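You operate a simulated robot arm through the tools that you are given. There is no shell and no other tool.

You are at the controls of a simulated robot arm. One attempt, no reset.

TASK
Lay out a hose repair on the white tray: the 10 mm joiner, the white tape and the blue coil.
Fine: shut the fittings case again. Set down upright: what you pick out.

Only the result counts: the job must be done as asked and must still hold three seconds after the hand-in. Knocking over, shifting, dropping, spilling or breaking anything else fails it.

THE ROBOT
A 6-joint arm with a fingered hand, fixed in place. Base frame: the origin is on the floor under the middle of its stand, x ahead of it, y to its left, z up. Lengths are in mm, angles in degrees, forces in N, time in s.
With the tool pointing down near the work surface it reaches from about 220 to 480 mm from the base axis. Its first joint turns from -166.0 to 166.0 degrees. Payload 2.3 kg.
Tool frame: the origin (TCP) lies between the finger pads and is the grasp point; the fingertips stand 22 mm ahead of it; z points along the fingers, y is the line along which they close. The gripper opens to 112 mm; its body begins 60 mm behind the TCP. The gripper is a hand of 3 fingers: y runs from the thumb to the fingers, the wrist lies at [0, 0, -218] in the tool frame, and closing takes about 1.5 s.
Orientation is that of the tool frame in the base frame, as a unit quaternion [w, x, y, z]. With the fingers straight down and closing along the base's y, the tool's x points along the base's -x, its y along +y and its z along -z.

THE INTERFACE
- The arm moves only by the tool nudge_tool. Its argument "commands" is a list of rows, each an object (a shift or turn left out is 0, a gripper value left out holds the last) with "slide": the shift along the tool's x, y, z in mm, a list of three; "angular": the turn, a rotation vector about the tool's x, y, z in degrees, a list of three. In form: [{"slide": [x, y, z], "angular": [wx, wy, wz]}, ...]. A call has 1 to 20 rows; each row shifts and turns the commanded pose from where the row before left it, along the tool's axes as they then stand. "fingers" is the finger opening in mm, from 0 to 112, set as the call begins (left out, the last holds). Each row takes 0.2 s and may step no farther than 50 mm and 8.6 degrees from the row before; otherwise, or with a gripper value out of range, the whole call is refused. Where a pose cannot be reached the arm comes as near as it can. A force on the tool above 40 N (or 10 N above the force at the start of the call, whichever is more), or a blocked arm, ends the call early, and 0.2 s more pass. Each finger travels about 72 mm/s and halts on what it meets, pressing with about 30 N; the grip force reading is that of the motor and also rises with nothing between the fingers. The clock runs only during rows and for 0.2 s after the last one: add rows that do not move to give the fingers time. It gives the time, the measured TCP pose, the force on the tool (base axes), the opening and the grip force at its end, in the units of the frame above (readings bear some noise), with the torque about the TCP (base axes, N m) and any sound that the robot's microphone picked up, and new pictures: "views" is both (left out), scene, wrist or none.
- Cameras (640 x 400 px; columns grow to the right, rows downward): "scene" is fixed at [230, 651.4, 1382.5]; the picture's right is [-0.90, -0.43, 0.00], its down [-0.23, 0.47, -0.85] and it looks along [0.37, -0.77, -0.53] (base axes); focal length 372 px, centre (320, 200). "wrist" rides on the gripper at [66, 3, -80] in the tool frame; the picture's right is [-0.05, 1.00, 0.00], its down [-0.77, -0.04, -0.64] and it looks along [-0.64, -0.03, 0.77] (tool axes); focal length 275 px, centre (320, 200). There is no depth. A picture from a camera that has moved, and an enlarged one, comes with that camera's place and axes in the base frame and with its lens. The place of the scene camera against the robot may be out by one fixed shift of up to 18 mm in any direction.
- slide_trunk(by): slides the trunk up (or, below 0, down) by that many mm; the arm rides with it, the base frame stays. It gives what a move gives, with no picture.
- curl_fingers(finger1, finger2, thumb_bend): sets how far each is bent, from 0 (flat) to 100 (curled in); at 30 the hand is open as for a grip, at 70 the pads meet at the TCP. One left out holds its place. A second passes; each finger stops where it meets its share of the squeeze, and holds until it gets a number again. A gripper value or a shape takes the hand back. It gives what a move gives, with no picture; readings hold the bend of each and the force on the fingers (four entries, about 0 where the hand has none), thumb and palm.
- preshape(shape): the hand has 3 fingers and takes this shape, open, in about a second: jaw (thumb against the fingers, like two jaws); tri (thumb and two fingers); tip (a fingertip pinch); poke (one finger out to press); point (the index stretched); flat (the hand flat); cup (the hand cupped); fist (a fist). The gripper value then closes the fingers along that shape, each until it touches; the sizes above hold for jaw. It gives what a move gives, with no picture.
- close_up(camera, box): a new picture of the part [left, top, right, bottom] of that camera's present view, enlarged. No time passes.
- sign_off(): hands the job in; it is judged then, once.

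Nothing tells you positions but the pictures and the camera data. Unless the task says otherwise, let go and move clear before handing in.

The tools are called after "Request:" as a command line: name --argument value ..., lists and objects as JSON in quotes. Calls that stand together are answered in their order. nudge_tool: Moves the arm, as the interface text tells. Its arguments: {"type":"object","properties":{"commands":{"type":"array","items":{"type":"object","properties":{"slide":{"type":"array","items":{"type":"number"}},"angular":{"type":"array","items":{"type":"number"}}}}},"fingers":{"type":"number"},"views":{"type":"string","enum":["both","scene","wrist","none"]}},"required":["commands"]} The other tools are called the same way: slide_trunk (by) moves the trunk up or down; preshape (shape) gives the hand a shape; curl_fingers (finger1, finger2, thumb_bend) moves the fingers one by one; close_up (camera, box) takes an enlarged picture of a part of a camera's view; sign_off () hands the job in.

At the start:

```text
clock: 0.0
eef_pos: [316.8, 144.7, 1120.4]
tcp_rot: [-0.001, 0.0, 1.0, 0.0]
contact_force: [-0.6, -0.3, 0.0]
moment: [0.03, 0.04, -0.03]
width: 111.8
gripper_force: 0.0
shape: jaw
bend: [30.0, 30.0, 30.0]
finger forces: [0.0, 0.1, 0.0, 0.0, 0.0, 0.0]
trunk travel left (down, up): [-525.0, 65.0]
```

scene: 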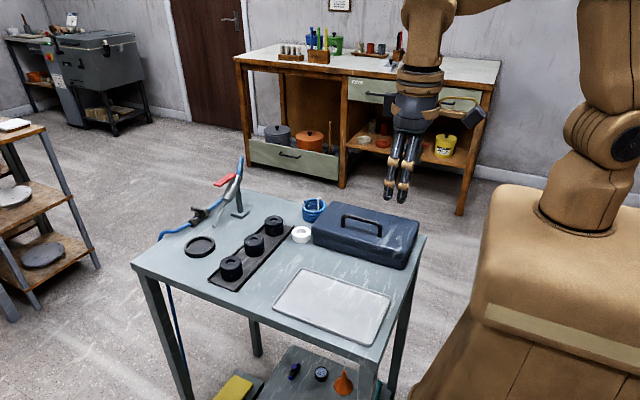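
wrist: 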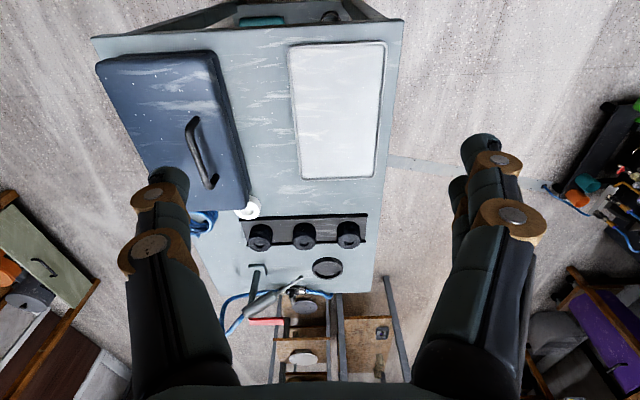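

I see a table with a blue-grey case (the fittings case), a white tray, a white tape roll, three dark cups on a rail and a blue coil or cup behind them. First I'll take enlarged pictures to identify everything.

Request:
close_up --camera "scene" --box '[130, 150, 440, 344]'

Request:
close_up --camera "wrist" --box '[80, 0, 420, 212]'

Request:
close_up --camera "wrist" --box '[180, 180, 400, 318]'

Request:
close_up --camera "scene" --box '[200, 170, 360, 270]'

```text
2.06 times, centred on (285, 247) of scene
camera zoom: at [230.0, 651.4, 1382.5], right [-0.9, -0.43, 0.0], down [-0.23, 0.47, -0.85], along [0.37, -0.77, -0.53], focal length 766 px, centre (392, 103)
```

zoom: 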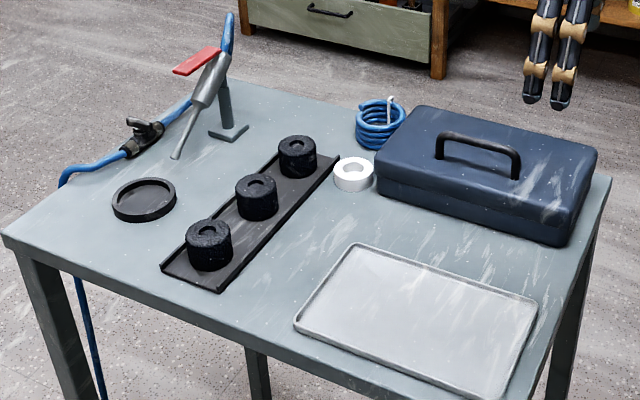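

```text
1.88 times, centred on (250, 106) of wrist
camera zoom: at [251.3, 147.7, 1199.7], right [0.05, 1.0, 0.0], down [0.77, -0.04, 0.64], along [0.64, -0.03, -0.77], focal length 518 px, centre (452, 377)
```

zoom: 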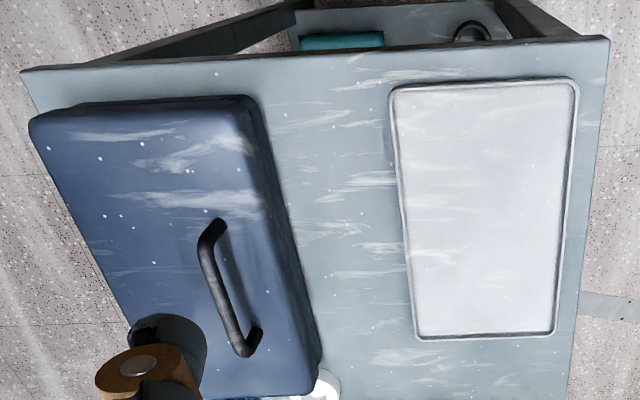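

```text
2.90 times, centred on (290, 249) of wrist
camera zoom: at [251.3, 147.7, 1199.7], right [0.05, 1.0, 0.0], down [0.77, -0.04, 0.64], along [0.64, -0.03, -0.77], focal length 798 px, centre (407, 58)
```

zoom: 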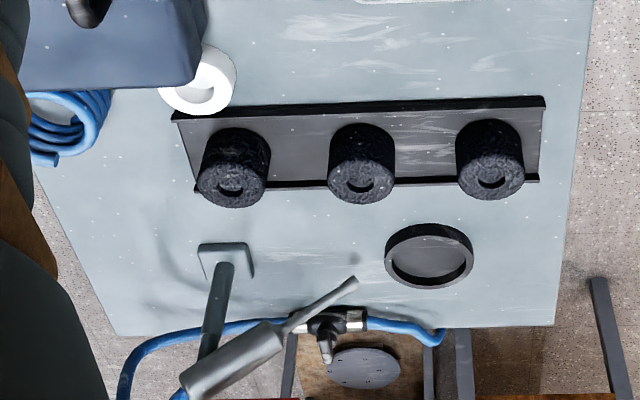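

```text
4.00 times, centred on (280, 220) of scene
camera zoom: at [230.0, 651.4, 1382.5], right [-0.9, -0.43, 0.0], down [-0.23, 0.47, -0.85], along [0.37, -0.77, -0.53], focal length 1486 px, centre (480, 120)
```

zoom: 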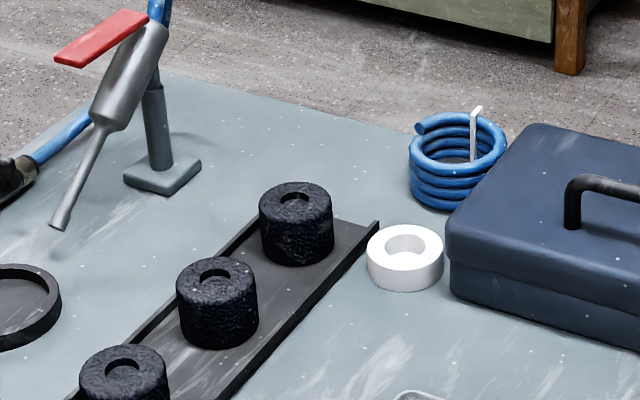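

The tape, the coil and the case (with its carry handle near the +y edge of the lid) are all on the table at roughly x 330–600. I'll move the hand above the case at a safe height for a better look.

Request:
nudge_tool --commands '[{"slide": [-10, -45, 0]}, {"slide": [-10, -45, 0]}, {"slide": [-10, -45, 0]}, {"slide": [-10, -45, 0]}, {"slide": [0, 0, 0]}, {"slide": [0, 0, 0]}]' --views "both"

```text
clock: 1.4
eef_pos: [354.7, -34.3, 1121.3]
tcp_rot: [-0.001, 0.0, 1.0, 0.0]
contact_force: [0.4, 0.3, 0.0]
moment: [-0.03, 0.01, 0.01]
width: 112.0
gripper_force: 0.1
shape: jaw
bend: [30.0, 30.0, 30.0]
finger forces: [0.0, 0.0, 0.0, 0.1, 0.0, 0.0]
trunk travel left (down, up): [-525.0, 65.0]
camera wrist: at [288.8, -30.7, 1200.1], right [0.05, 1.0, 0.0], down [0.77, -0.04, 0.64], along [0.64, -0.03, -0.77], focal length 275 px, centre (320, 200)
```

scene: 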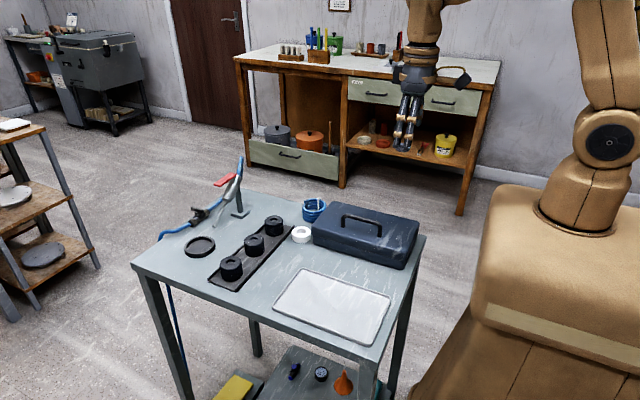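
wrist: 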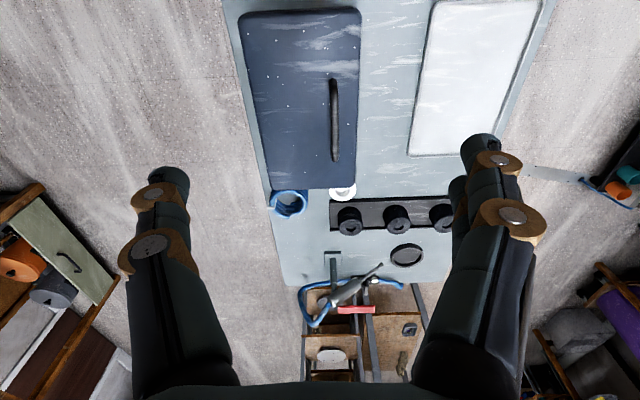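

The wrist view now shows the case, coil and tape together. I'll enlarge it to measure them.

Request:
close_up --camera "wrist" --box '[220, 0, 380, 100]'

Request:
close_up --camera "wrist" --box '[220, 60, 380, 160]'

Request:
close_up --camera "wrist" --box '[250, 150, 410, 250]'

Request:
close_up --camera "wrist" --box '[380, 0, 540, 100]'

Request:
close_up --camera "scene" --box '[290, 180, 450, 280]'

```text
4.00 times, centred on (300, 50) of wrist
camera zoom: at [288.8, -30.7, 1200.1], right [0.05, 1.0, 0.0], down [0.77, -0.04, 0.64], along [0.64, -0.03, -0.77], focal length 1101 px, centre (400, 800)
```

zoom: 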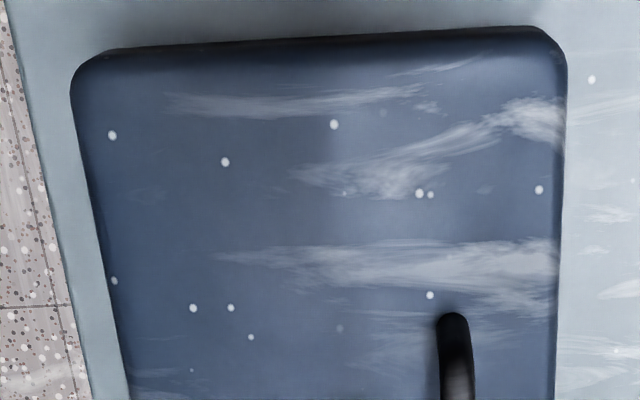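

```text
4.00 times, centred on (300, 110) of wrist
camera zoom: at [288.8, -30.7, 1200.1], right [0.05, 1.0, 0.0], down [0.77, -0.04, 0.64], along [0.64, -0.03, -0.77], focal length 1101 px, centre (400, 560)
```

zoom: 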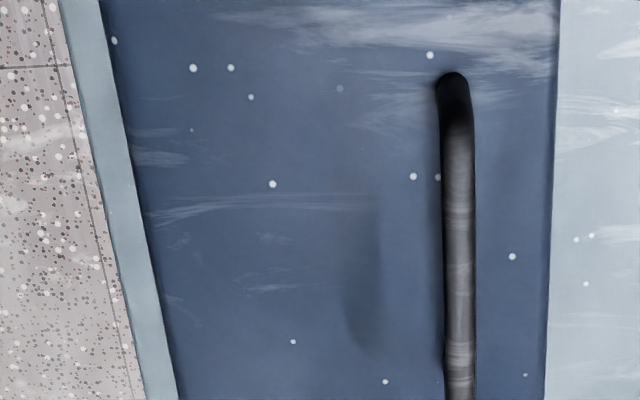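

```text
4.00 times, centred on (330, 200) of wrist
camera zoom: at [288.8, -30.7, 1200.1], right [0.05, 1.0, 0.0], down [0.77, -0.04, 0.64], along [0.64, -0.03, -0.77], focal length 1101 px, centre (280, 200)
```

zoom: 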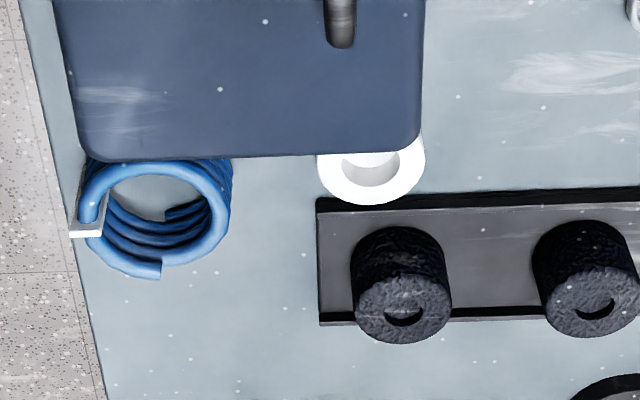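

```text
4.00 times, centred on (460, 50) of wrist
camera zoom: at [288.8, -30.7, 1200.1], right [0.05, 1.0, 0.0], down [0.77, -0.04, 0.64], along [0.64, -0.03, -0.77], focal length 1101 px, centre (-240, 800)
```

zoom: 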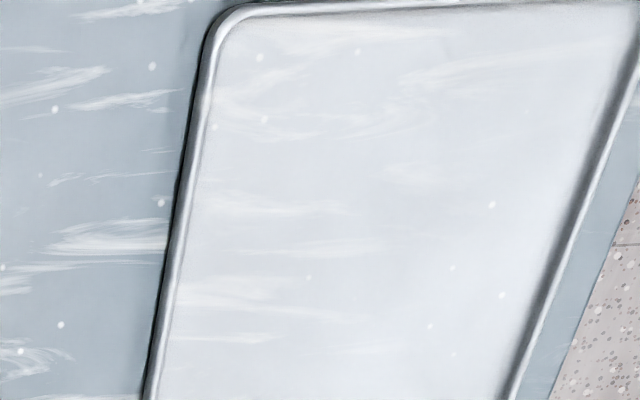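

```text
4.00 times, centred on (370, 230) of scene
camera zoom: at [230.0, 651.4, 1382.5], right [-0.9, -0.43, 0.0], down [-0.23, 0.47, -0.85], along [0.37, -0.77, -0.53], focal length 1486 px, centre (120, 80)
```

zoom: 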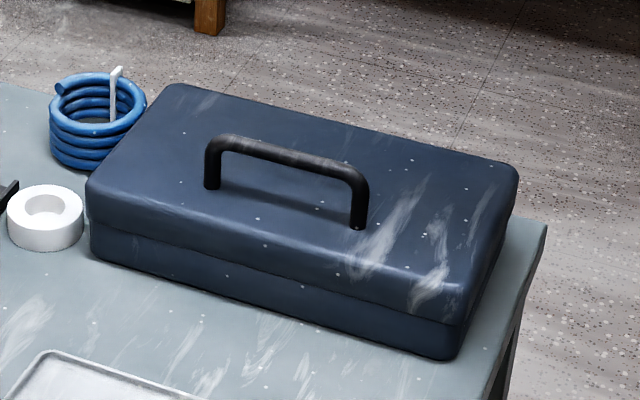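

The lid's hinge looks to be on the -y side, since the handle is nearer +y. Next I'll test how far out the arm reaches with the tool pointing down, while still high above everything.

Request:
nudge_tool --commands '[{"slide": [-50, 5, 0]}, {"slide": [-50, 5, 0]}, {"slide": [-50, 5, 0]}, {"slide": [-50, 5, 0]}, {"slide": [-45, 5, 0]}, {"slide": [0, 0, 0]}, {"slide": [0, 0, 0]}, {"slide": [0, 0, 0]}]' --views "wrist"

```text
refused: row 1 steps farther than a row can; nothing moved
```

Request:
nudge_tool --commands '[{"slide": [-49, 5, 0]}, {"slide": [-49, 5, 0]}, {"slide": [-49, 5, 0]}, {"slide": [-49, 5, 0]}, {"slide": [-49, 5, 0]}, {"slide": [0, 0, 0]}, {"slide": [0, 0, 0]}, {"slide": [0, 0, 0]}]' --views "wrist"

```text
clock: 3.2
eef_pos: [472.5, -12.5, 1117.3]
tcp_rot: [0.001, 0.0, 1.0, 0.0]
contact_force: [-0.2, -0.5, -0.8]
moment: [0.0, 0.02, 0.0]
width: 112.2
gripper_force: 0.0
shape: jaw
bend: [30.0, 30.0, 30.0]
finger forces: [0.0, 0.0, 0.0, 0.1, 0.0, 0.1]
out of reach, approached as far as the arm can: row 3, 4, 5
trunk travel left (down, up): [-525.0, 65.0]
camera wrist: at [406.0, -8.6, 1197.4], right [0.05, 1.0, 0.0], down [0.77, -0.04, 0.64], along [0.64, -0.03, -0.77], focal length 275 px, centre (320, 200)
```

wrist: 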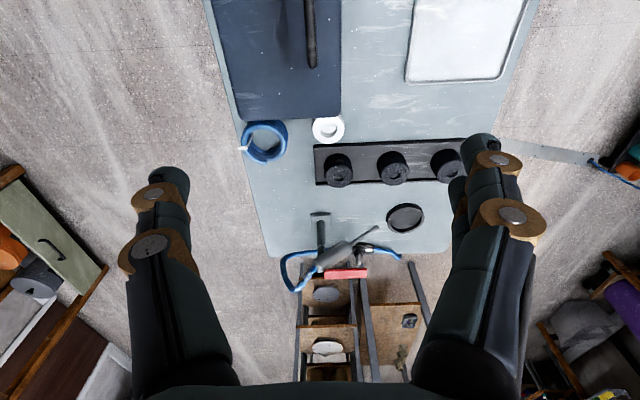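

Request:
nudge_tool --commands '[{"slide": [0, 0, 40]}, {"slide": [0, 0, 40]}, {"slide": [0, 0, 40]}, {"slide": [0, 0, 0]}, {"slide": [0, 0, 0]}]' --views "none"

```text
clock: 4.4
eef_pos: [496.4, -15.8, 1000.7]
tcp_rot: [-0.001, 0.0, 1.0, 0.0]
contact_force: [0.2, 0.2, -0.4]
moment: [0.03, -0.01, -0.01]
width: 111.8
gripper_force: 0.0
shape: jaw
bend: [30.0, 30.0, 30.0]
finger forces: [0.0, 0.0, 0.0, 0.0, 0.0, 0.0]
out of reach, approached as far as the arm can: row 1, 2, 3
trunk travel left (down, up): [-525.0, 65.0]
```

Request:
slide_trunk --by 60

Request:
nudge_tool --commands '[{"slide": [0, 0, 40]}, {"slide": [0, 0, 40]}, {"slide": [0, 0, 0]}, {"slide": [0, 0, 0]}]' --views "none"

```text
clock: 5.4
eef_pos: [497.1, -15.8, 1061.9]
tcp_rot: [-0.001, -0.001, 1.0, -0.001]
contact_force: [-0.1, -0.3, 0.7]
moment: [0.03, 0.04, 0.01]
width: 112.0
gripper_force: 0.0
shape: jaw
bend: [30.0, 30.0, 30.0]
finger forces: [0.0, 0.0, 0.0, 0.0, 0.0, 0.0]
trunk travel left (down, up): [-585.0, 5.0]
```

```text
clock: 6.4
eef_pos: [499.0, -14.7, 984.7]
tcp_rot: [-0.002, 0.0, 1.0, 0.0]
contact_force: [-0.4, -0.2, 0.8]
moment: [0.04, -0.01, 0.0]
width: 111.9
gripper_force: 0.1
shape: jaw
bend: [30.0, 30.0, 30.0]
finger forces: [0.1, 0.1, 0.0, 0.0, 0.1, 0.0]
trunk travel left (down, up): [-585.0, 5.0]
```

Request:
nudge_tool --commands '[{"slide": [-40, 0, 0]}, {"slide": [-40, 0, 0]}, {"slide": [0, 0, 0]}, {"slide": [0, 0, 0]}]' --views "none"

```text
clock: 7.4
eef_pos: [503.2, -8.9, 986.4]
tcp_rot: [0.0, 0.0, 1.0, -0.001]
contact_force: [-0.1, 0.9, 0.7]
moment: [0.02, -0.02, -0.01]
width: 111.9
gripper_force: 0.0
shape: jaw
bend: [30.0, 30.0, 30.0]
finger forces: [0.0, 0.0, 0.0, 0.1, 0.1, 0.0]
out of reach, approached as far as the arm can: row 1, 2
trunk travel left (down, up): [-585.0, 5.0]
```

The arm reaches about 505 mm pointing straight down. The tape and coil sit near x≈600, so I'll need to tilt the tool for them. Now I'll take a closer picture from here to measure.

Request:
nudge_tool --commands '[{"slide": [60, 0, 0]}, {"slide": [60, 0, 0]}]' --views "wrist"

```text
refused: row 1 steps farther than a row can; nothing moved
```

Request:
nudge_tool --commands '[{"slide": [45, 0, 0]}, {"slide": [45, 0, 0]}, {"slide": [45, 0, 0]}, {"slide": [0, 0, 0]}]' --views "wrist"

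```text
clock: 8.4
eef_pos: [366.2, -9.7, 986.3]
tcp_rot: [-0.002, 0.001, 1.0, 0.001]
contact_force: [-1.2, -0.7, 0.7]
moment: [-0.02, 0.02, 0.02]
width: 112.0
gripper_force: 0.1
shape: jaw
bend: [30.0, 30.0, 30.0]
finger forces: [0.0, 0.0, 0.1, 0.0, 0.0, 0.0]
trunk travel left (down, up): [-585.0, 5.0]
camera wrist: at [300.9, -6.1, 1065.9], right [0.05, 1.0, 0.0], down [0.77, -0.04, 0.63], along [0.63, -0.03, -0.77], focal length 275 px, centre (320, 200)
```

wrist: 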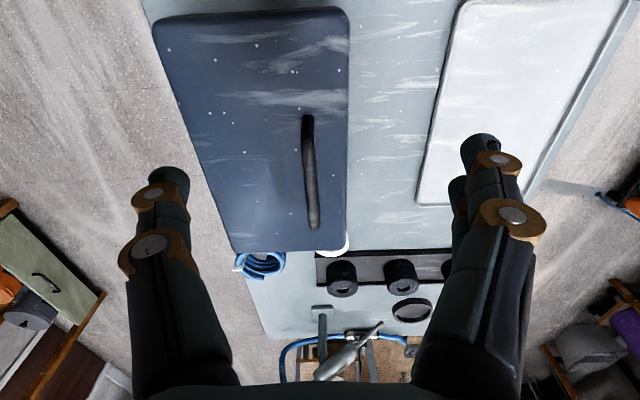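

Request:
close_up --camera "wrist" --box '[140, 0, 360, 138]'

Request:
close_up --camera "wrist" --box '[180, 140, 400, 278]'

Request:
close_up --camera "wrist" --box '[400, 0, 640, 150]'

```text
2.90 times, centred on (250, 69) of wrist
camera zoom: at [300.9, -6.1, 1065.9], right [0.05, 1.0, 0.0], down [0.77, -0.04, 0.63], along [0.63, -0.03, -0.77], focal length 798 px, centre (523, 580)
```

zoom: 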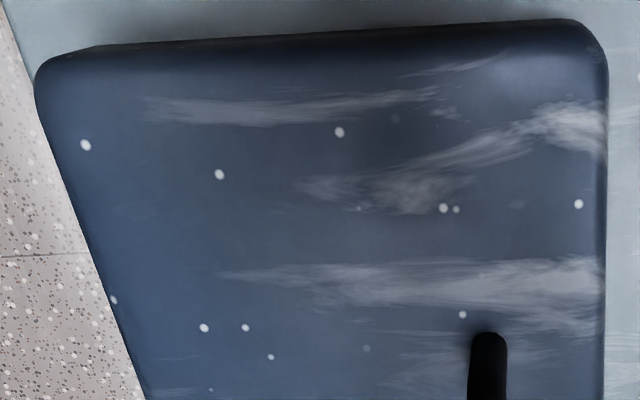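

```text
2.90 times, centred on (290, 209) of wrist
camera zoom: at [300.9, -6.1, 1065.9], right [0.05, 1.0, 0.0], down [0.77, -0.04, 0.63], along [0.63, -0.03, -0.77], focal length 798 px, centre (407, 174)
```

zoom: 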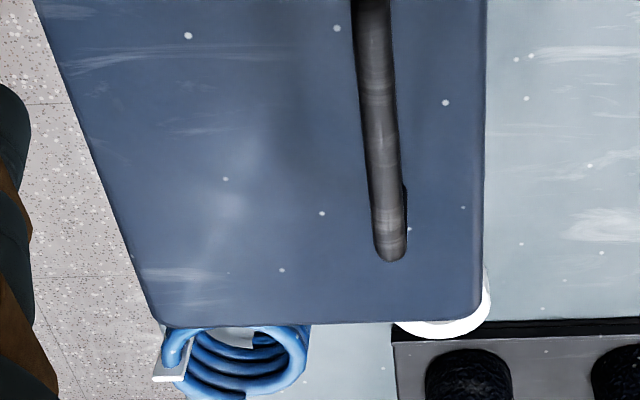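

```text
2.67 times, centred on (520, 75) of wrist
camera zoom: at [300.9, -6.1, 1065.9], right [0.05, 1.0, 0.0], down [0.77, -0.04, 0.63], along [0.63, -0.03, -0.77], focal length 734 px, centre (-213, 533)
```

zoom: 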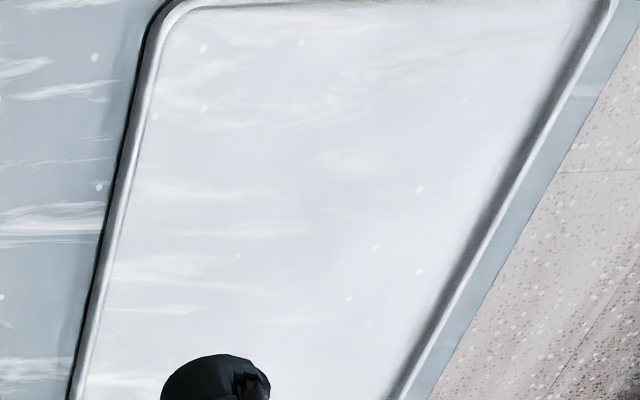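

Triangulating the wrist views gives these positions:

| Item | Position (mm) |
|---|---|
| Table top | z≈800 |
| Case | x 320–560, y −122–12, top z≈855 |
| Handle bar | y≈−20, x 389–487, z≈877–889 |
| Tape | about (598, −4) |
| Coil | about (595, −99) |

I'll raise the tool, lower the trunk for better reach, then go above the handle.

Request:
nudge_tool --commands '[{"slide": [0, 0, -45]}, {"slide": [0, 0, -45]}, {"slide": [-20, -5, -40]}, {"slide": [-20, -5, 0]}, {"slide": [0, 0, 0]}]' --views "none"

Request:
slide_trunk --by -120

```text
clock: 9.6
eef_pos: [404.5, -21.0, 1114.4]
tcp_rot: [-0.002, -0.001, 1.0, 0.0]
contact_force: [1.2, 0.4, -0.4]
moment: [0.0, -0.01, -0.01]
width: 112.0
gripper_force: 0.0
shape: jaw
bend: [30.0, 30.0, 30.0]
finger forces: [0.0, 0.1, 0.1, 0.1, 0.1, 0.0]
trunk travel left (down, up): [-585.0, 5.0]
```

```text
clock: 11.1
eef_pos: [403.6, -21.5, 994.2]
tcp_rot: [-0.002, -0.001, 1.0, -0.001]
contact_force: [-0.1, -0.7, 0.0]
moment: [-0.03, -0.01, 0.0]
width: 111.9
gripper_force: 0.1
shape: jaw
bend: [30.0, 30.0, 30.0]
finger forces: [0.0, 0.1, 0.1, 0.1, 0.0, 0.1]
trunk travel left (down, up): [-465.0, 125.0]
```

Request:
nudge_tool --commands '[{"slide": [-15, 1, 30]}, {"slide": [-10, 0, 20]}, {"slide": [0, 0, 0]}, {"slide": [0, 0, 0]}, {"slide": [0, 0, 0]}]' --fingers 60 --views "both"

```text
clock: 12.3
eef_pos: [427.6, -18.5, 943.3]
tcp_rot: [-0.001, 0.0, 1.0, -0.001]
contact_force: [0.5, 0.0, 0.3]
moment: [-0.04, 0.03, 0.0]
width: 60.7
gripper_force: 0.1
shape: jaw
bend: [72.0, 72.0, 70.0]
finger forces: [0.0, 0.0, 0.0, 0.0, 0.0, 0.0]
trunk travel left (down, up): [-465.0, 125.0]
camera wrist: at [362.4, -15.2, 1023.8], right [0.05, 1.0, 0.0], down [0.77, -0.04, 0.63], along [0.63, -0.03, -0.77], focal length 275 px, centre (320, 200)
```

scene: 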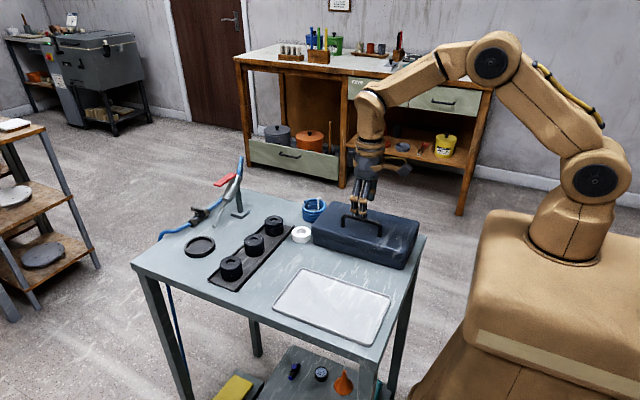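
wrist: 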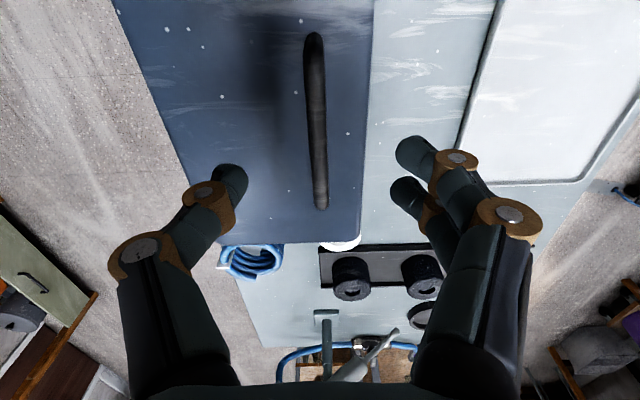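

The bar is centred at y≈−20 under the hand. I'll descend so the fingertips straddle it and close gently.

Request:
nudge_tool --commands '[{"slide": [0, -1.5, 20]}, {"slide": [0, 0, 20]}, {"slide": [0, 0, 12]}, {"slide": [0, 0, 0]}]' --views "wrist"

```text
clock: 13.3
eef_pos: [427.5, -20.4, 891.3]
tcp_rot: [-0.002, -0.001, 1.0, 0.0]
contact_force: [-0.5, 0.0, -0.3]
moment: [0.0, 0.0, -0.03]
width: 60.6
gripper_force: 0.1
shape: jaw
bend: [72.0, 72.0, 70.0]
finger forces: [0.1, 0.1, 0.1, 0.0, 0.0, 0.0]
trunk travel left (down, up): [-465.0, 125.0]
camera wrist: at [362.1, -17.6, 971.2], right [0.05, 1.0, 0.0], down [0.77, -0.04, 0.63], along [0.63, -0.03, -0.77], focal length 275 px, centre (320, 200)
```

wrist: 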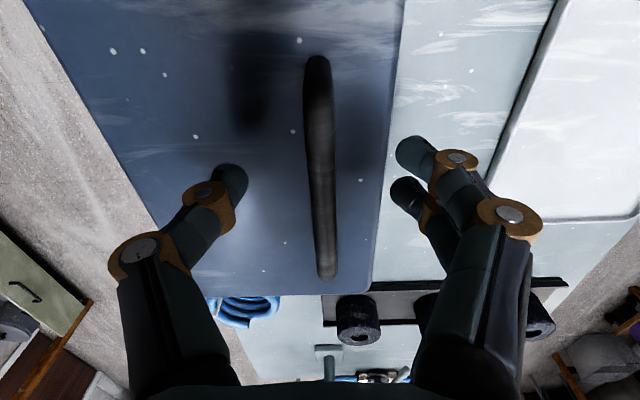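

Request:
nudge_tool --commands '[{"slide": [0, 0, 0]}, {"slide": [0, 0, 0]}, {"slide": [0, 0, 0]}, {"slide": [0, 0, 0]}, {"slide": [0, 0, 0]}, {"slide": [0, 0, 0]}]' --fingers 0 --views "both"

```text
clock: 14.7
eef_pos: [428.0, -21.9, 891.3]
tcp_rot: [0.0, 0.0, 1.0, 0.0]
contact_force: [-0.9, -8.2, -5.4]
moment: [-0.02, 0.01, 0.0]
width: 0.2
gripper_force: 30.0
shape: jaw
bend: [66.0, 66.0, 75.0]
finger forces: [1.4, 1.1, 0.0, 0.0, 28.6, 0.0]
trunk travel left (down, up): [-465.0, 125.0]
camera wrist: at [362.5, -19.3, 971.1], right [0.05, 1.0, 0.0], down [0.77, -0.04, 0.63], along [0.63, -0.03, -0.77], focal length 275 px, centre (320, 200)
```

scene: 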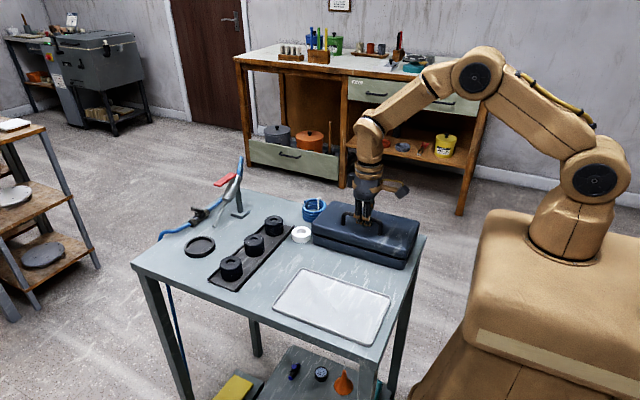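
wrist: 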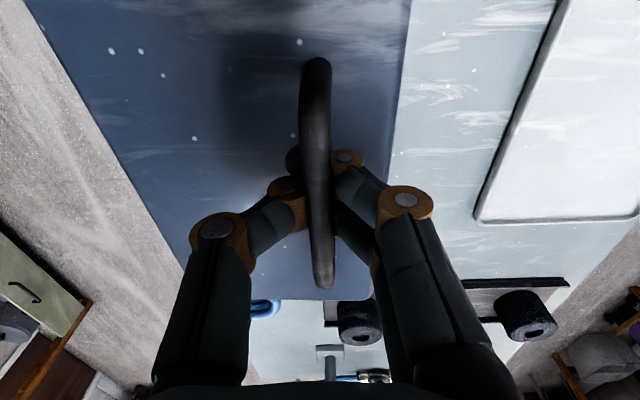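

The fingertips closed beneath the bar, hooking it. I'll lift along the hinge arc in small steps and check that the lid follows.

Request:
nudge_tool --commands '[{"slide": [0, -2.5, -4.5]}, {"slide": [0, -2.7, -4.3]}, {"slide": [0, -2.9, -4.2]}, {"slide": [0, -3, -4]}, {"slide": [0, 0, 0]}]' --views "both"

```text
clock: 15.9
eef_pos: [428.4, -34.1, 907.7]
tcp_rot: [-0.001, 0.0, 1.0, 0.0]
contact_force: [-5.7, -12.1, -12.0]
moment: [0.09, 0.0, -0.03]
width: 0.0
gripper_force: 30.5
shape: jaw
bend: [66.0, 66.0, 75.0]
finger forces: [0.6, 0.5, 0.0, 0.0, 34.9, 0.1]
trunk travel left (down, up): [-465.0, 125.0]
camera wrist: at [363.1, -30.5, 987.3], right [0.05, 1.0, 0.0], down [0.77, -0.04, 0.63], along [0.63, -0.03, -0.77], focal length 275 px, centre (320, 200)
```

scene: 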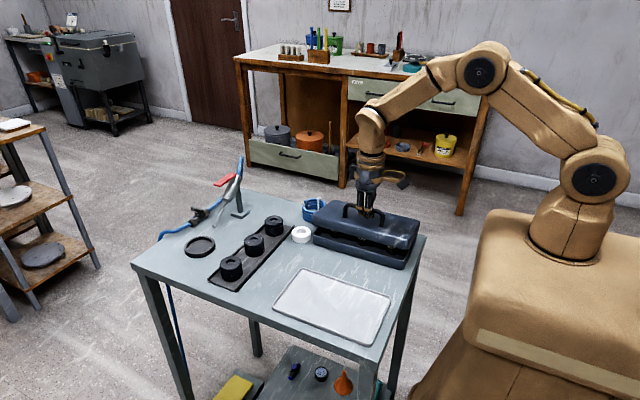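
wrist: 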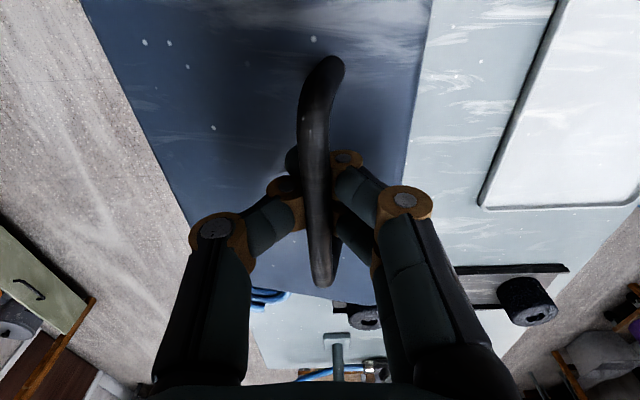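

Request:
nudge_tool --commands '[{"slide": [0, -6.6, -7.6]}, {"slide": [0, -7.3, -7.1]}, {"slide": [0, -7.8, -6.4]}, {"slide": [0, -8.4, -5.6]}, {"slide": [0, 0, 0]}]' --views "both"

```text
clock: 17.1
eef_pos: [429.0, -66.0, 935.1]
tcp_rot: [-0.003, 0.0, 1.0, 0.002]
contact_force: [-11.7, -15.4, -32.1]
moment: [0.21, 0.04, -0.05]
width: 0.0
gripper_force: 30.5
shape: jaw
bend: [65.0, 65.0, 77.0]
finger forces: [0.1, 0.1, 0.0, 0.0, 56.9, 0.0]
trunk travel left (down, up): [-465.0, 125.0]
camera wrist: at [363.9, -62.4, 1014.1], right [0.05, 1.0, 0.0], down [0.77, -0.04, 0.63], along [0.63, -0.03, -0.78], focal length 275 px, centre (320, 200)
```

scene: 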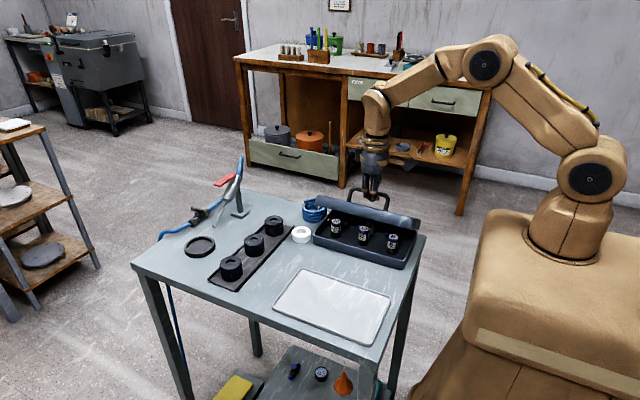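
wrist: 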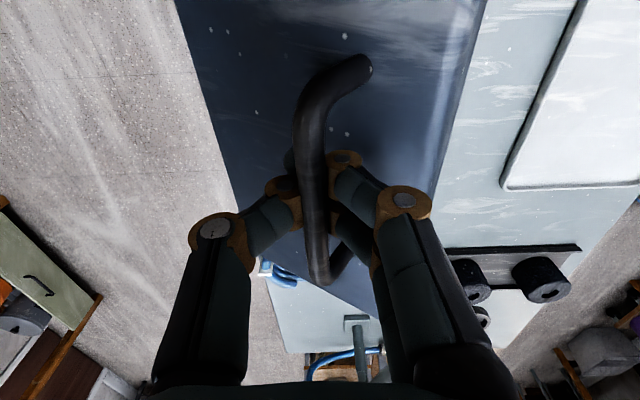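

The lid is opening and three labelled fittings show inside. The force is rising, so I'll check the lid angle and the contents before going on.

Request:
close_up --camera "scene" --box '[290, 150, 450, 280]'

Request:
close_up --camera "scene" --box '[310, 200, 422, 270]'

Request:
close_up --camera "wrist" --box '[200, 20, 440, 300]'

```text
3.08 times, centred on (370, 215) of scene
camera zoom: at [230.0, 651.4, 1382.5], right [-0.9, -0.43, 0.0], down [-0.23, 0.47, -0.85], along [0.37, -0.77, -0.53], focal length 1143 px, centre (166, 154)
```

zoom: 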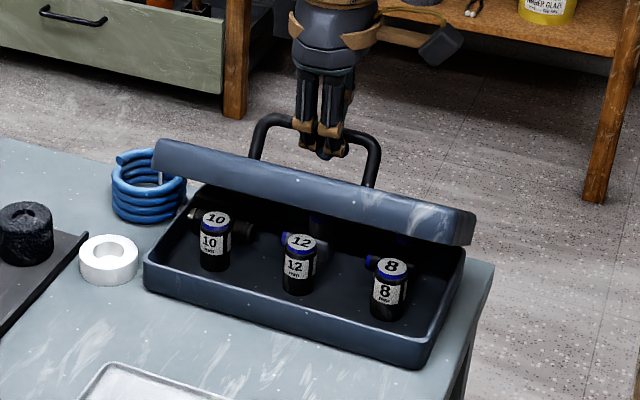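

```text
5.71 times, centred on (366, 235) of scene
camera zoom: at [230.0, 651.4, 1382.5], right [-0.9, -0.43, 0.0], down [-0.23, 0.47, -0.85], along [0.37, -0.77, -0.53], focal length 2123 px, centre (57, 0)
```

zoom: 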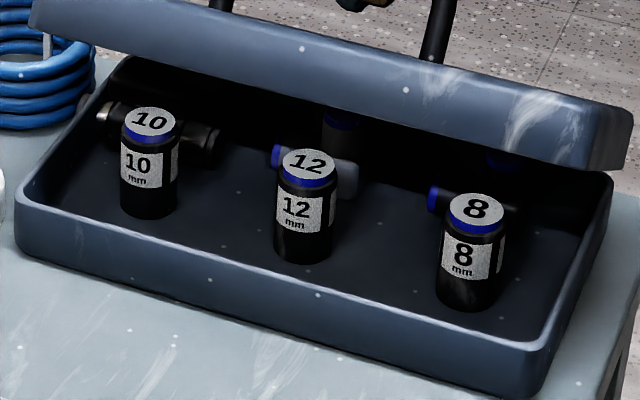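

```text
1.43 times, centred on (320, 160) of wrist
camera zoom: at [363.9, -62.4, 1014.1], right [0.05, 1.0, 0.0], down [0.77, -0.04, 0.63], along [0.63, -0.03, -0.78], focal length 393 px, centre (320, 257)
```

zoom: 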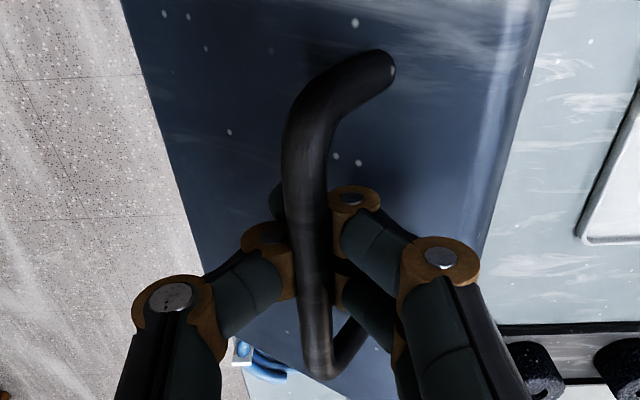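

The standing joiners are labelled 10, 12 and 8, with the 10 mm one at the far end. The pull is directed straight along the radius from the hinge, so my arc is a bit too wide. I'll tighten it as I continue.

Request:
nudge_tool --commands '[{"slide": [0, -5, 0]}, {"slide": [0, -5, 0]}, {"slide": [0, 0, 0]}]' --views "scene"

```text
clock: 17.9
eef_pos: [429.8, -72.8, 936.3]
tcp_rot: [-0.001, 0.0, 1.0, 0.002]
contact_force: [-7.6, -4.3, -10.6]
moment: [0.09, -0.01, -0.01]
width: 0.2
gripper_force: 29.8
shape: jaw
bend: [66.0, 66.0, 76.0]
finger forces: [1.4, 1.5, 0.1, 0.0, 28.7, 0.0]
trunk travel left (down, up): [-465.0, 125.0]
```

scene: 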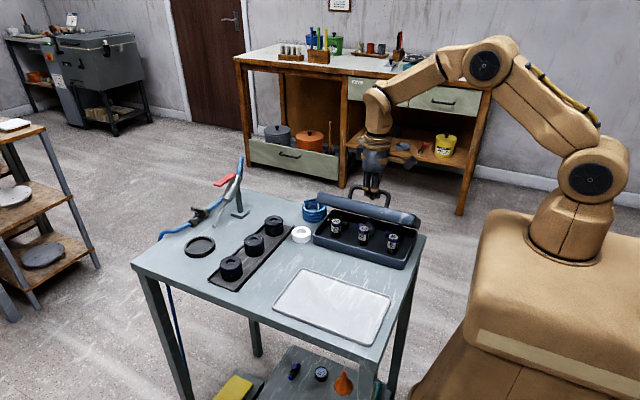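

Request:
nudge_tool --commands '[{"slide": [0, -8.5, -3.5], "angular": [-4, 0, 0]}, {"slide": [0, -9.66, -3.6], "angular": [-4, 0, 0]}, {"slide": [0, -9.68, -3.5], "angular": [-4, 0, 0]}, {"slide": [0, 0, 0]}]' --views "scene"

```text
clock: 18.9
eef_pos: [429.1, -101.4, 941.8]
tcp_rot: [-0.001, 0.0, 0.994, 0.105]
contact_force: [-0.2, -0.4, -4.6]
moment: [0.07, 0.03, -0.01]
width: 0.0
gripper_force: 30.2
shape: jaw
bend: [67.0, 67.0, 76.0]
finger forces: [3.9, 4.0, 0.0, 0.0, 8.5, 0.1]
trunk travel left (down, up): [-465.0, 125.0]
```

scene: 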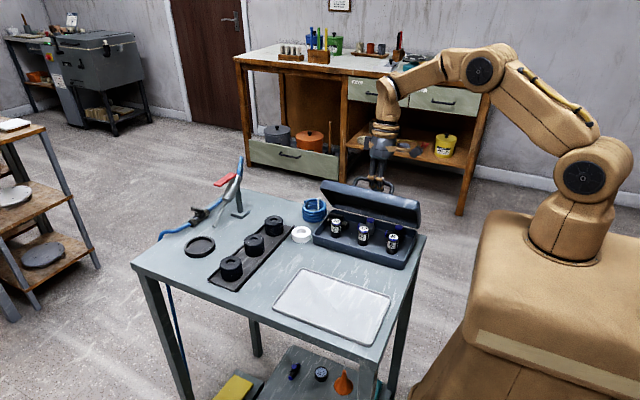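

Request:
nudge_tool --commands '[{"slide": [0, -9.7, -3.9], "angular": [-4, 0, 0]}, {"slide": [0, -9.6, -3.8], "angular": [-4, 0, 0]}, {"slide": [0, -9.7, -3.1]}, {"slide": [0, -9.9, -2.2]}, {"slide": [0, 0, 0]}]' --views "scene"

```text
clock: 20.1
eef_pos: [429.1, -141.6, 943.4]
tcp_rot: [-0.002, 0.0, 0.985, 0.174]
contact_force: [-8.5, 4.1, -20.7]
moment: [0.06, -0.02, -0.02]
width: 0.0
gripper_force: 30.0
shape: jaw
bend: [67.0, 67.0, 76.0]
finger forces: [4.4, 4.6, 0.0, 0.0, 32.7, 0.0]
trunk travel left (down, up): [-465.0, 125.0]
```

scene: 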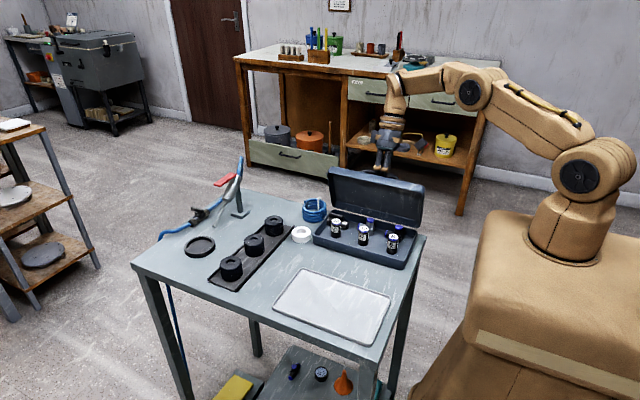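

Request:
nudge_tool --commands '[{"slide": [0, -11, 0.6]}, {"slide": [0, -10, -0.2]}, {"slide": [0, -10, 0.7]}, {"slide": [0, -10, 1.3]}, {"slide": [0, 0, 0]}]' --views "scene"

```text
clock: 21.3
eef_pos: [427.6, -175.0, 927.6]
tcp_rot: [0.0, 0.002, 0.985, 0.172]
contact_force: [4.8, 0.6, -2.6]
moment: [-0.02, 0.04, 0.03]
width: 0.0
gripper_force: 30.0
shape: jaw
bend: [68.0, 68.0, 76.0]
finger forces: [4.0, 4.3, 0.0, 0.0, 7.7, 0.1]
out of reach, approached as far as the arm can: row 4
trunk travel left (down, up): [-465.0, 125.0]
```

scene: 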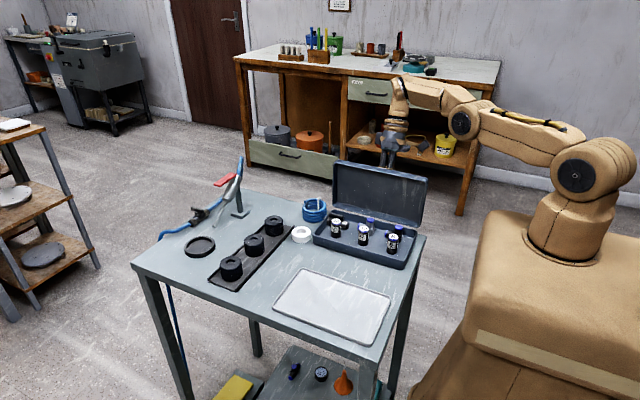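

The lid is near vertical and the arm is at its reach limit. I'll turn the tool back towards vertical while continuing the arc, then check whether the lid is past its balance point.

Request:
nudge_tool --commands '[{"slide": [0, -4, 1.5], "angular": [5, 0, 0]}, {"slide": [0, -5, 2.5], "angular": [5, 0, 0]}, {"slide": [0, -5, 3.5], "angular": [5, 0, 0]}, {"slide": [0, 0, 0]}]' --views "both"

Request:
close_up --camera "scene" --box '[290, 150, 450, 280]'

```text
clock: 22.3
eef_pos: [440.6, -194.9, 918.8]
tcp_rot: [-0.002, 0.0, 0.999, 0.044]
contact_force: [-25.0, 15.3, -20.4]
moment: [-0.14, -0.11, 0.09]
width: 0.1
gripper_force: 30.0
shape: jaw
bend: [68.0, 68.0, 76.0]
finger forces: [13.4, 13.6, 0.0, 0.0, 8.2, 0.0]
out of reach, approached as far as the arm can: row 1, 2, 3
trunk travel left (down, up): [-465.0, 125.0]
camera wrist: at [374.6, -197.8, 998.8], right [0.05, 1.0, 0.09], down [0.77, -0.09, 0.63], along [0.63, 0.04, -0.77], focal length 275 px, centre (320, 200)
```

scene: 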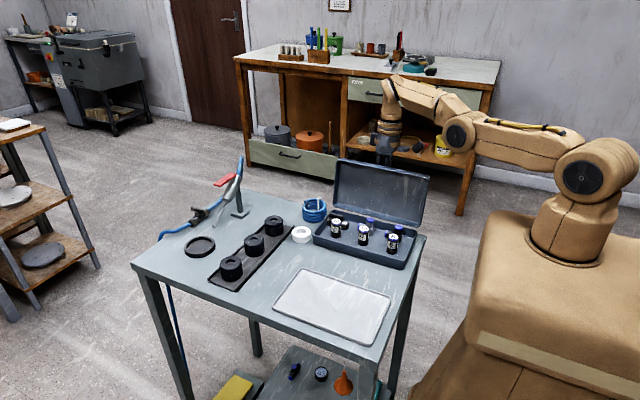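
wrist: 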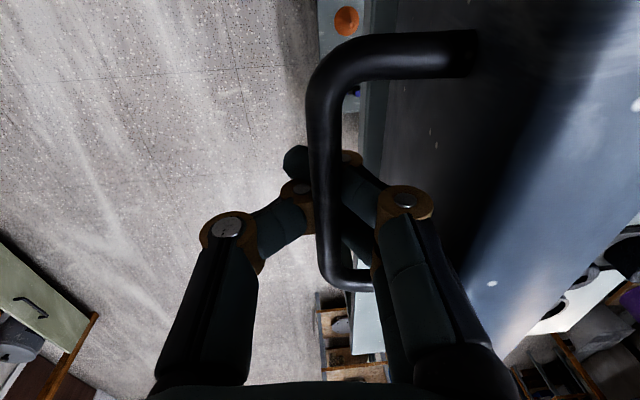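

```text
3.08 times, centred on (370, 215) of scene
camera zoom: at [230.0, 651.4, 1382.5], right [-0.9, -0.43, 0.0], down [-0.23, 0.47, -0.85], along [0.37, -0.77, -0.53], focal length 1143 px, centre (166, 154)
```

zoom: 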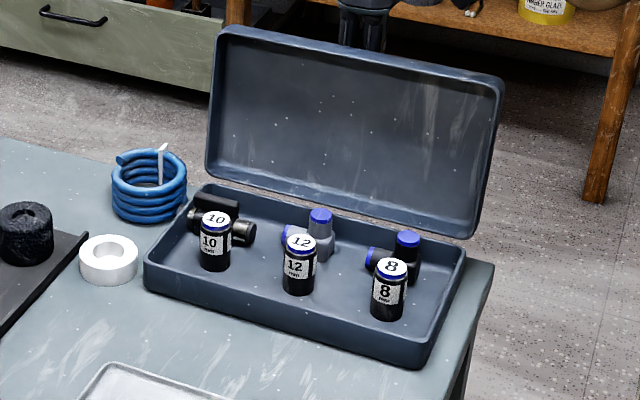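

The lid is open past vertical and the case hasn't moved. I'll slide back along the bar to relieve the side force before letting go.

Request:
nudge_tool --commands '[{"slide": [5, 1, 0]}, {"slide": [5, 1, 1]}, {"slide": [5, 1, 1]}, {"slide": [0, 0, 0]}]' --views "wrist"

```text
clock: 23.3
eef_pos: [441.1, -194.2, 918.7]
tcp_rot: [-0.001, -0.001, 0.999, 0.043]
contact_force: [-26.8, 17.9, -23.9]
moment: [-0.19, -0.15, 0.16]
width: 0.0
gripper_force: 30.5
shape: jaw
bend: [68.0, 68.0, 76.0]
finger forces: [14.7, 15.0, 0.0, 0.1, 7.2, 0.0]
out of reach, approached as far as the arm can: row 1, 2, 3
trunk travel left (down, up): [-465.0, 125.0]
camera wrist: at [374.9, -197.7, 999.3], right [0.05, 1.0, 0.09], down [0.77, -0.09, 0.63], along [0.63, 0.04, -0.77], focal length 275 px, centre (320, 200)
```

wrist: 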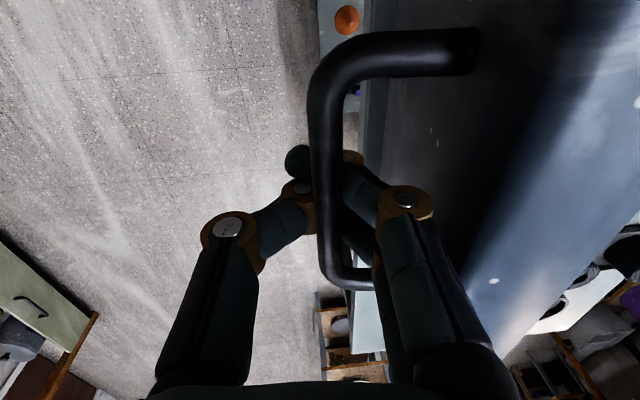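

Request:
nudge_tool --commands '[{"slide": [8, 3, 2]}, {"slide": [8, 3, 2]}, {"slide": [0, 0, 0]}]' --views "none"

```text
clock: 24.1
eef_pos: [439.9, -193.5, 919.7]
tcp_rot: [-0.001, 0.0, 0.999, 0.044]
contact_force: [-27.7, 17.9, -23.9]
moment: [-0.17, -0.11, 0.15]
width: 0.0
gripper_force: 29.9
shape: jaw
bend: [68.0, 68.0, 76.0]
finger forces: [14.9, 15.2, 0.1, 0.0, 7.0, 0.1]
out of reach, approached as far as the arm can: row 1, 2
trunk travel left (down, up): [-465.0, 125.0]
```

The arm seems stuck against its reach limit while hooked on the bar. I'll ease the fingers open a little to free the bar.

Request:
nudge_tool --commands '[{"slide": [0, 0, 0]}, {"slide": [0, 0, 0]}, {"slide": [0, 0, 0]}]' --fingers 24 --views "both"

```text
clock: 24.9
eef_pos: [442.6, -197.5, 917.5]
tcp_rot: [-0.002, 0.0, 0.999, 0.045]
contact_force: [0.2, -0.2, 0.4]
moment: [0.04, 0.02, 0.02]
width: 23.9
gripper_force: 0.0
shape: jaw
bend: [73.0, 73.0, 70.0]
finger forces: [0.1, 0.2, 0.1, 0.0, 0.1, 0.0]
trunk travel left (down, up): [-465.0, 125.0]
camera wrist: at [378.0, -200.6, 998.5], right [0.05, 1.0, 0.09], down [0.77, -0.09, 0.63], along [0.63, 0.04, -0.77], focal length 275 px, centre (320, 200)
```

scene: 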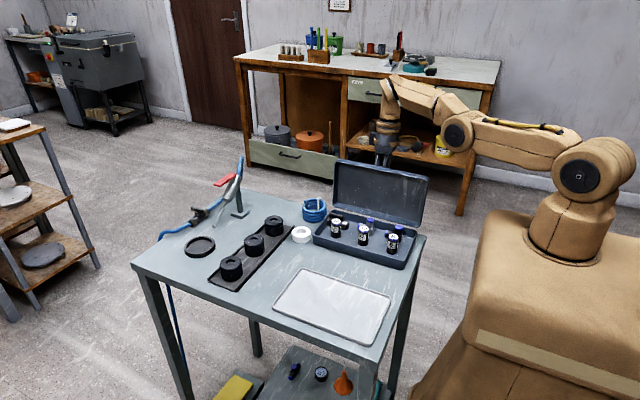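
wrist: 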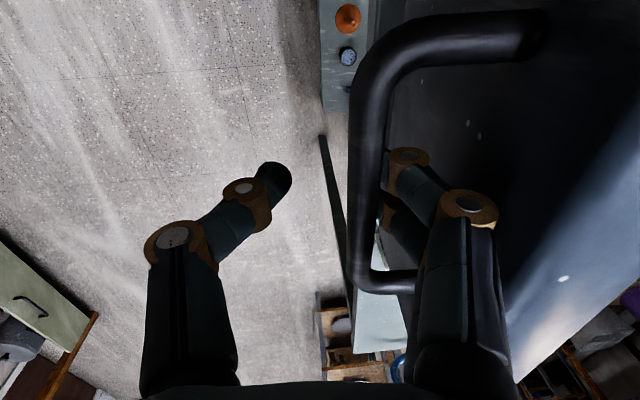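

Request:
nudge_tool --commands '[{"slide": [0, 0, -5]}, {"slide": [0, 0, -5]}, {"slide": [0, 0, 0]}]' --views "wrist"

```text
clock: 25.7
eef_pos: [442.8, -197.2, 928.1]
tcp_rot: [-0.002, -0.001, 0.999, 0.044]
contact_force: [-0.2, 0.0, -0.3]
moment: [-0.02, 0.01, 0.0]
width: 23.8
gripper_force: 0.0
shape: jaw
bend: [73.0, 73.0, 70.0]
finger forces: [0.1, 0.1, 0.0, 0.1, 0.0, 0.0]
trunk travel left (down, up): [-465.0, 125.0]
camera wrist: at [376.6, -201.1, 1007.5], right [0.05, 1.0, 0.09], down [0.77, -0.09, 0.63], along [0.63, 0.04, -0.77], focal length 275 px, centre (320, 200)
```

wrist: 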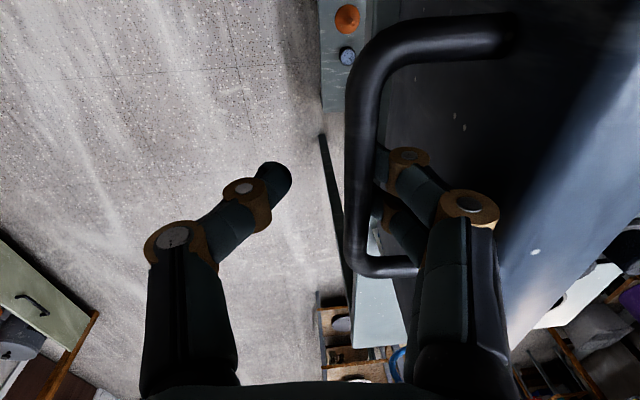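

Request:
nudge_tool --commands '[{"slide": [0, 0, -5]}, {"slide": [0, 0, -5]}, {"slide": [0, 0, 0]}]' --views "wrist"

```text
clock: 26.5
eef_pos: [443.2, -198.1, 937.7]
tcp_rot: [-0.001, 0.0, 0.999, 0.044]
contact_force: [-0.1, 0.7, -2.0]
moment: [-0.04, 0.0, 0.02]
width: 23.8
gripper_force: 0.1
shape: jaw
bend: [73.0, 73.0, 70.0]
finger forces: [1.3, 1.5, 0.0, 0.0, 0.1, 0.0]
trunk travel left (down, up): [-465.0, 125.0]
camera wrist: at [378.0, -201.3, 1016.9], right [0.05, 0.99, 0.09], down [0.77, -0.09, 0.63], along [0.63, 0.04, -0.77], focal length 275 px, centre (320, 200)
```

wrist: 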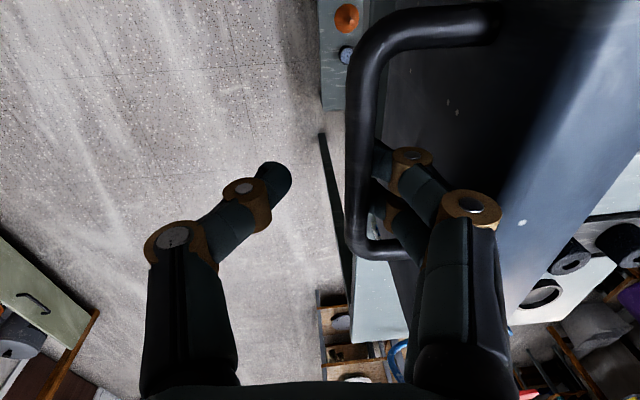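

The fingertips lightly catch the bar from below. I'll drop slightly, open a little more, then rise again.

Request:
nudge_tool --commands '[{"slide": [0, 0, 5]}, {"slide": [0, 0, 0]}, {"slide": [0, 0, 0]}]' --fingers 42 --views "both"

```text
clock: 27.3
eef_pos: [442.7, -198.5, 932.2]
tcp_rot: [-0.002, -0.001, 0.999, 0.044]
contact_force: [-0.6, 0.6, -0.5]
moment: [0.0, -0.03, 0.01]
width: 41.4
gripper_force: 0.1
shape: jaw
bend: [73.0, 73.0, 70.0]
finger forces: [0.0, 0.1, 0.0, 0.1, 0.0, 0.1]
trunk travel left (down, up): [-465.0, 125.0]
camera wrist: at [377.7, -201.2, 1012.3], right [0.05, 1.0, 0.09], down [0.77, -0.09, 0.63], along [0.63, 0.04, -0.77], focal length 275 px, centre (320, 200)
```

scene: 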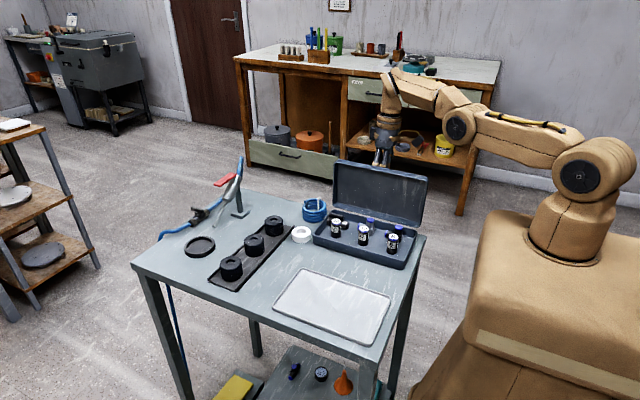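
wrist: 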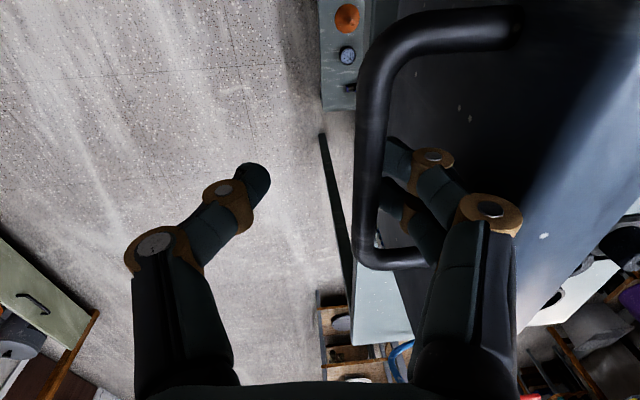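

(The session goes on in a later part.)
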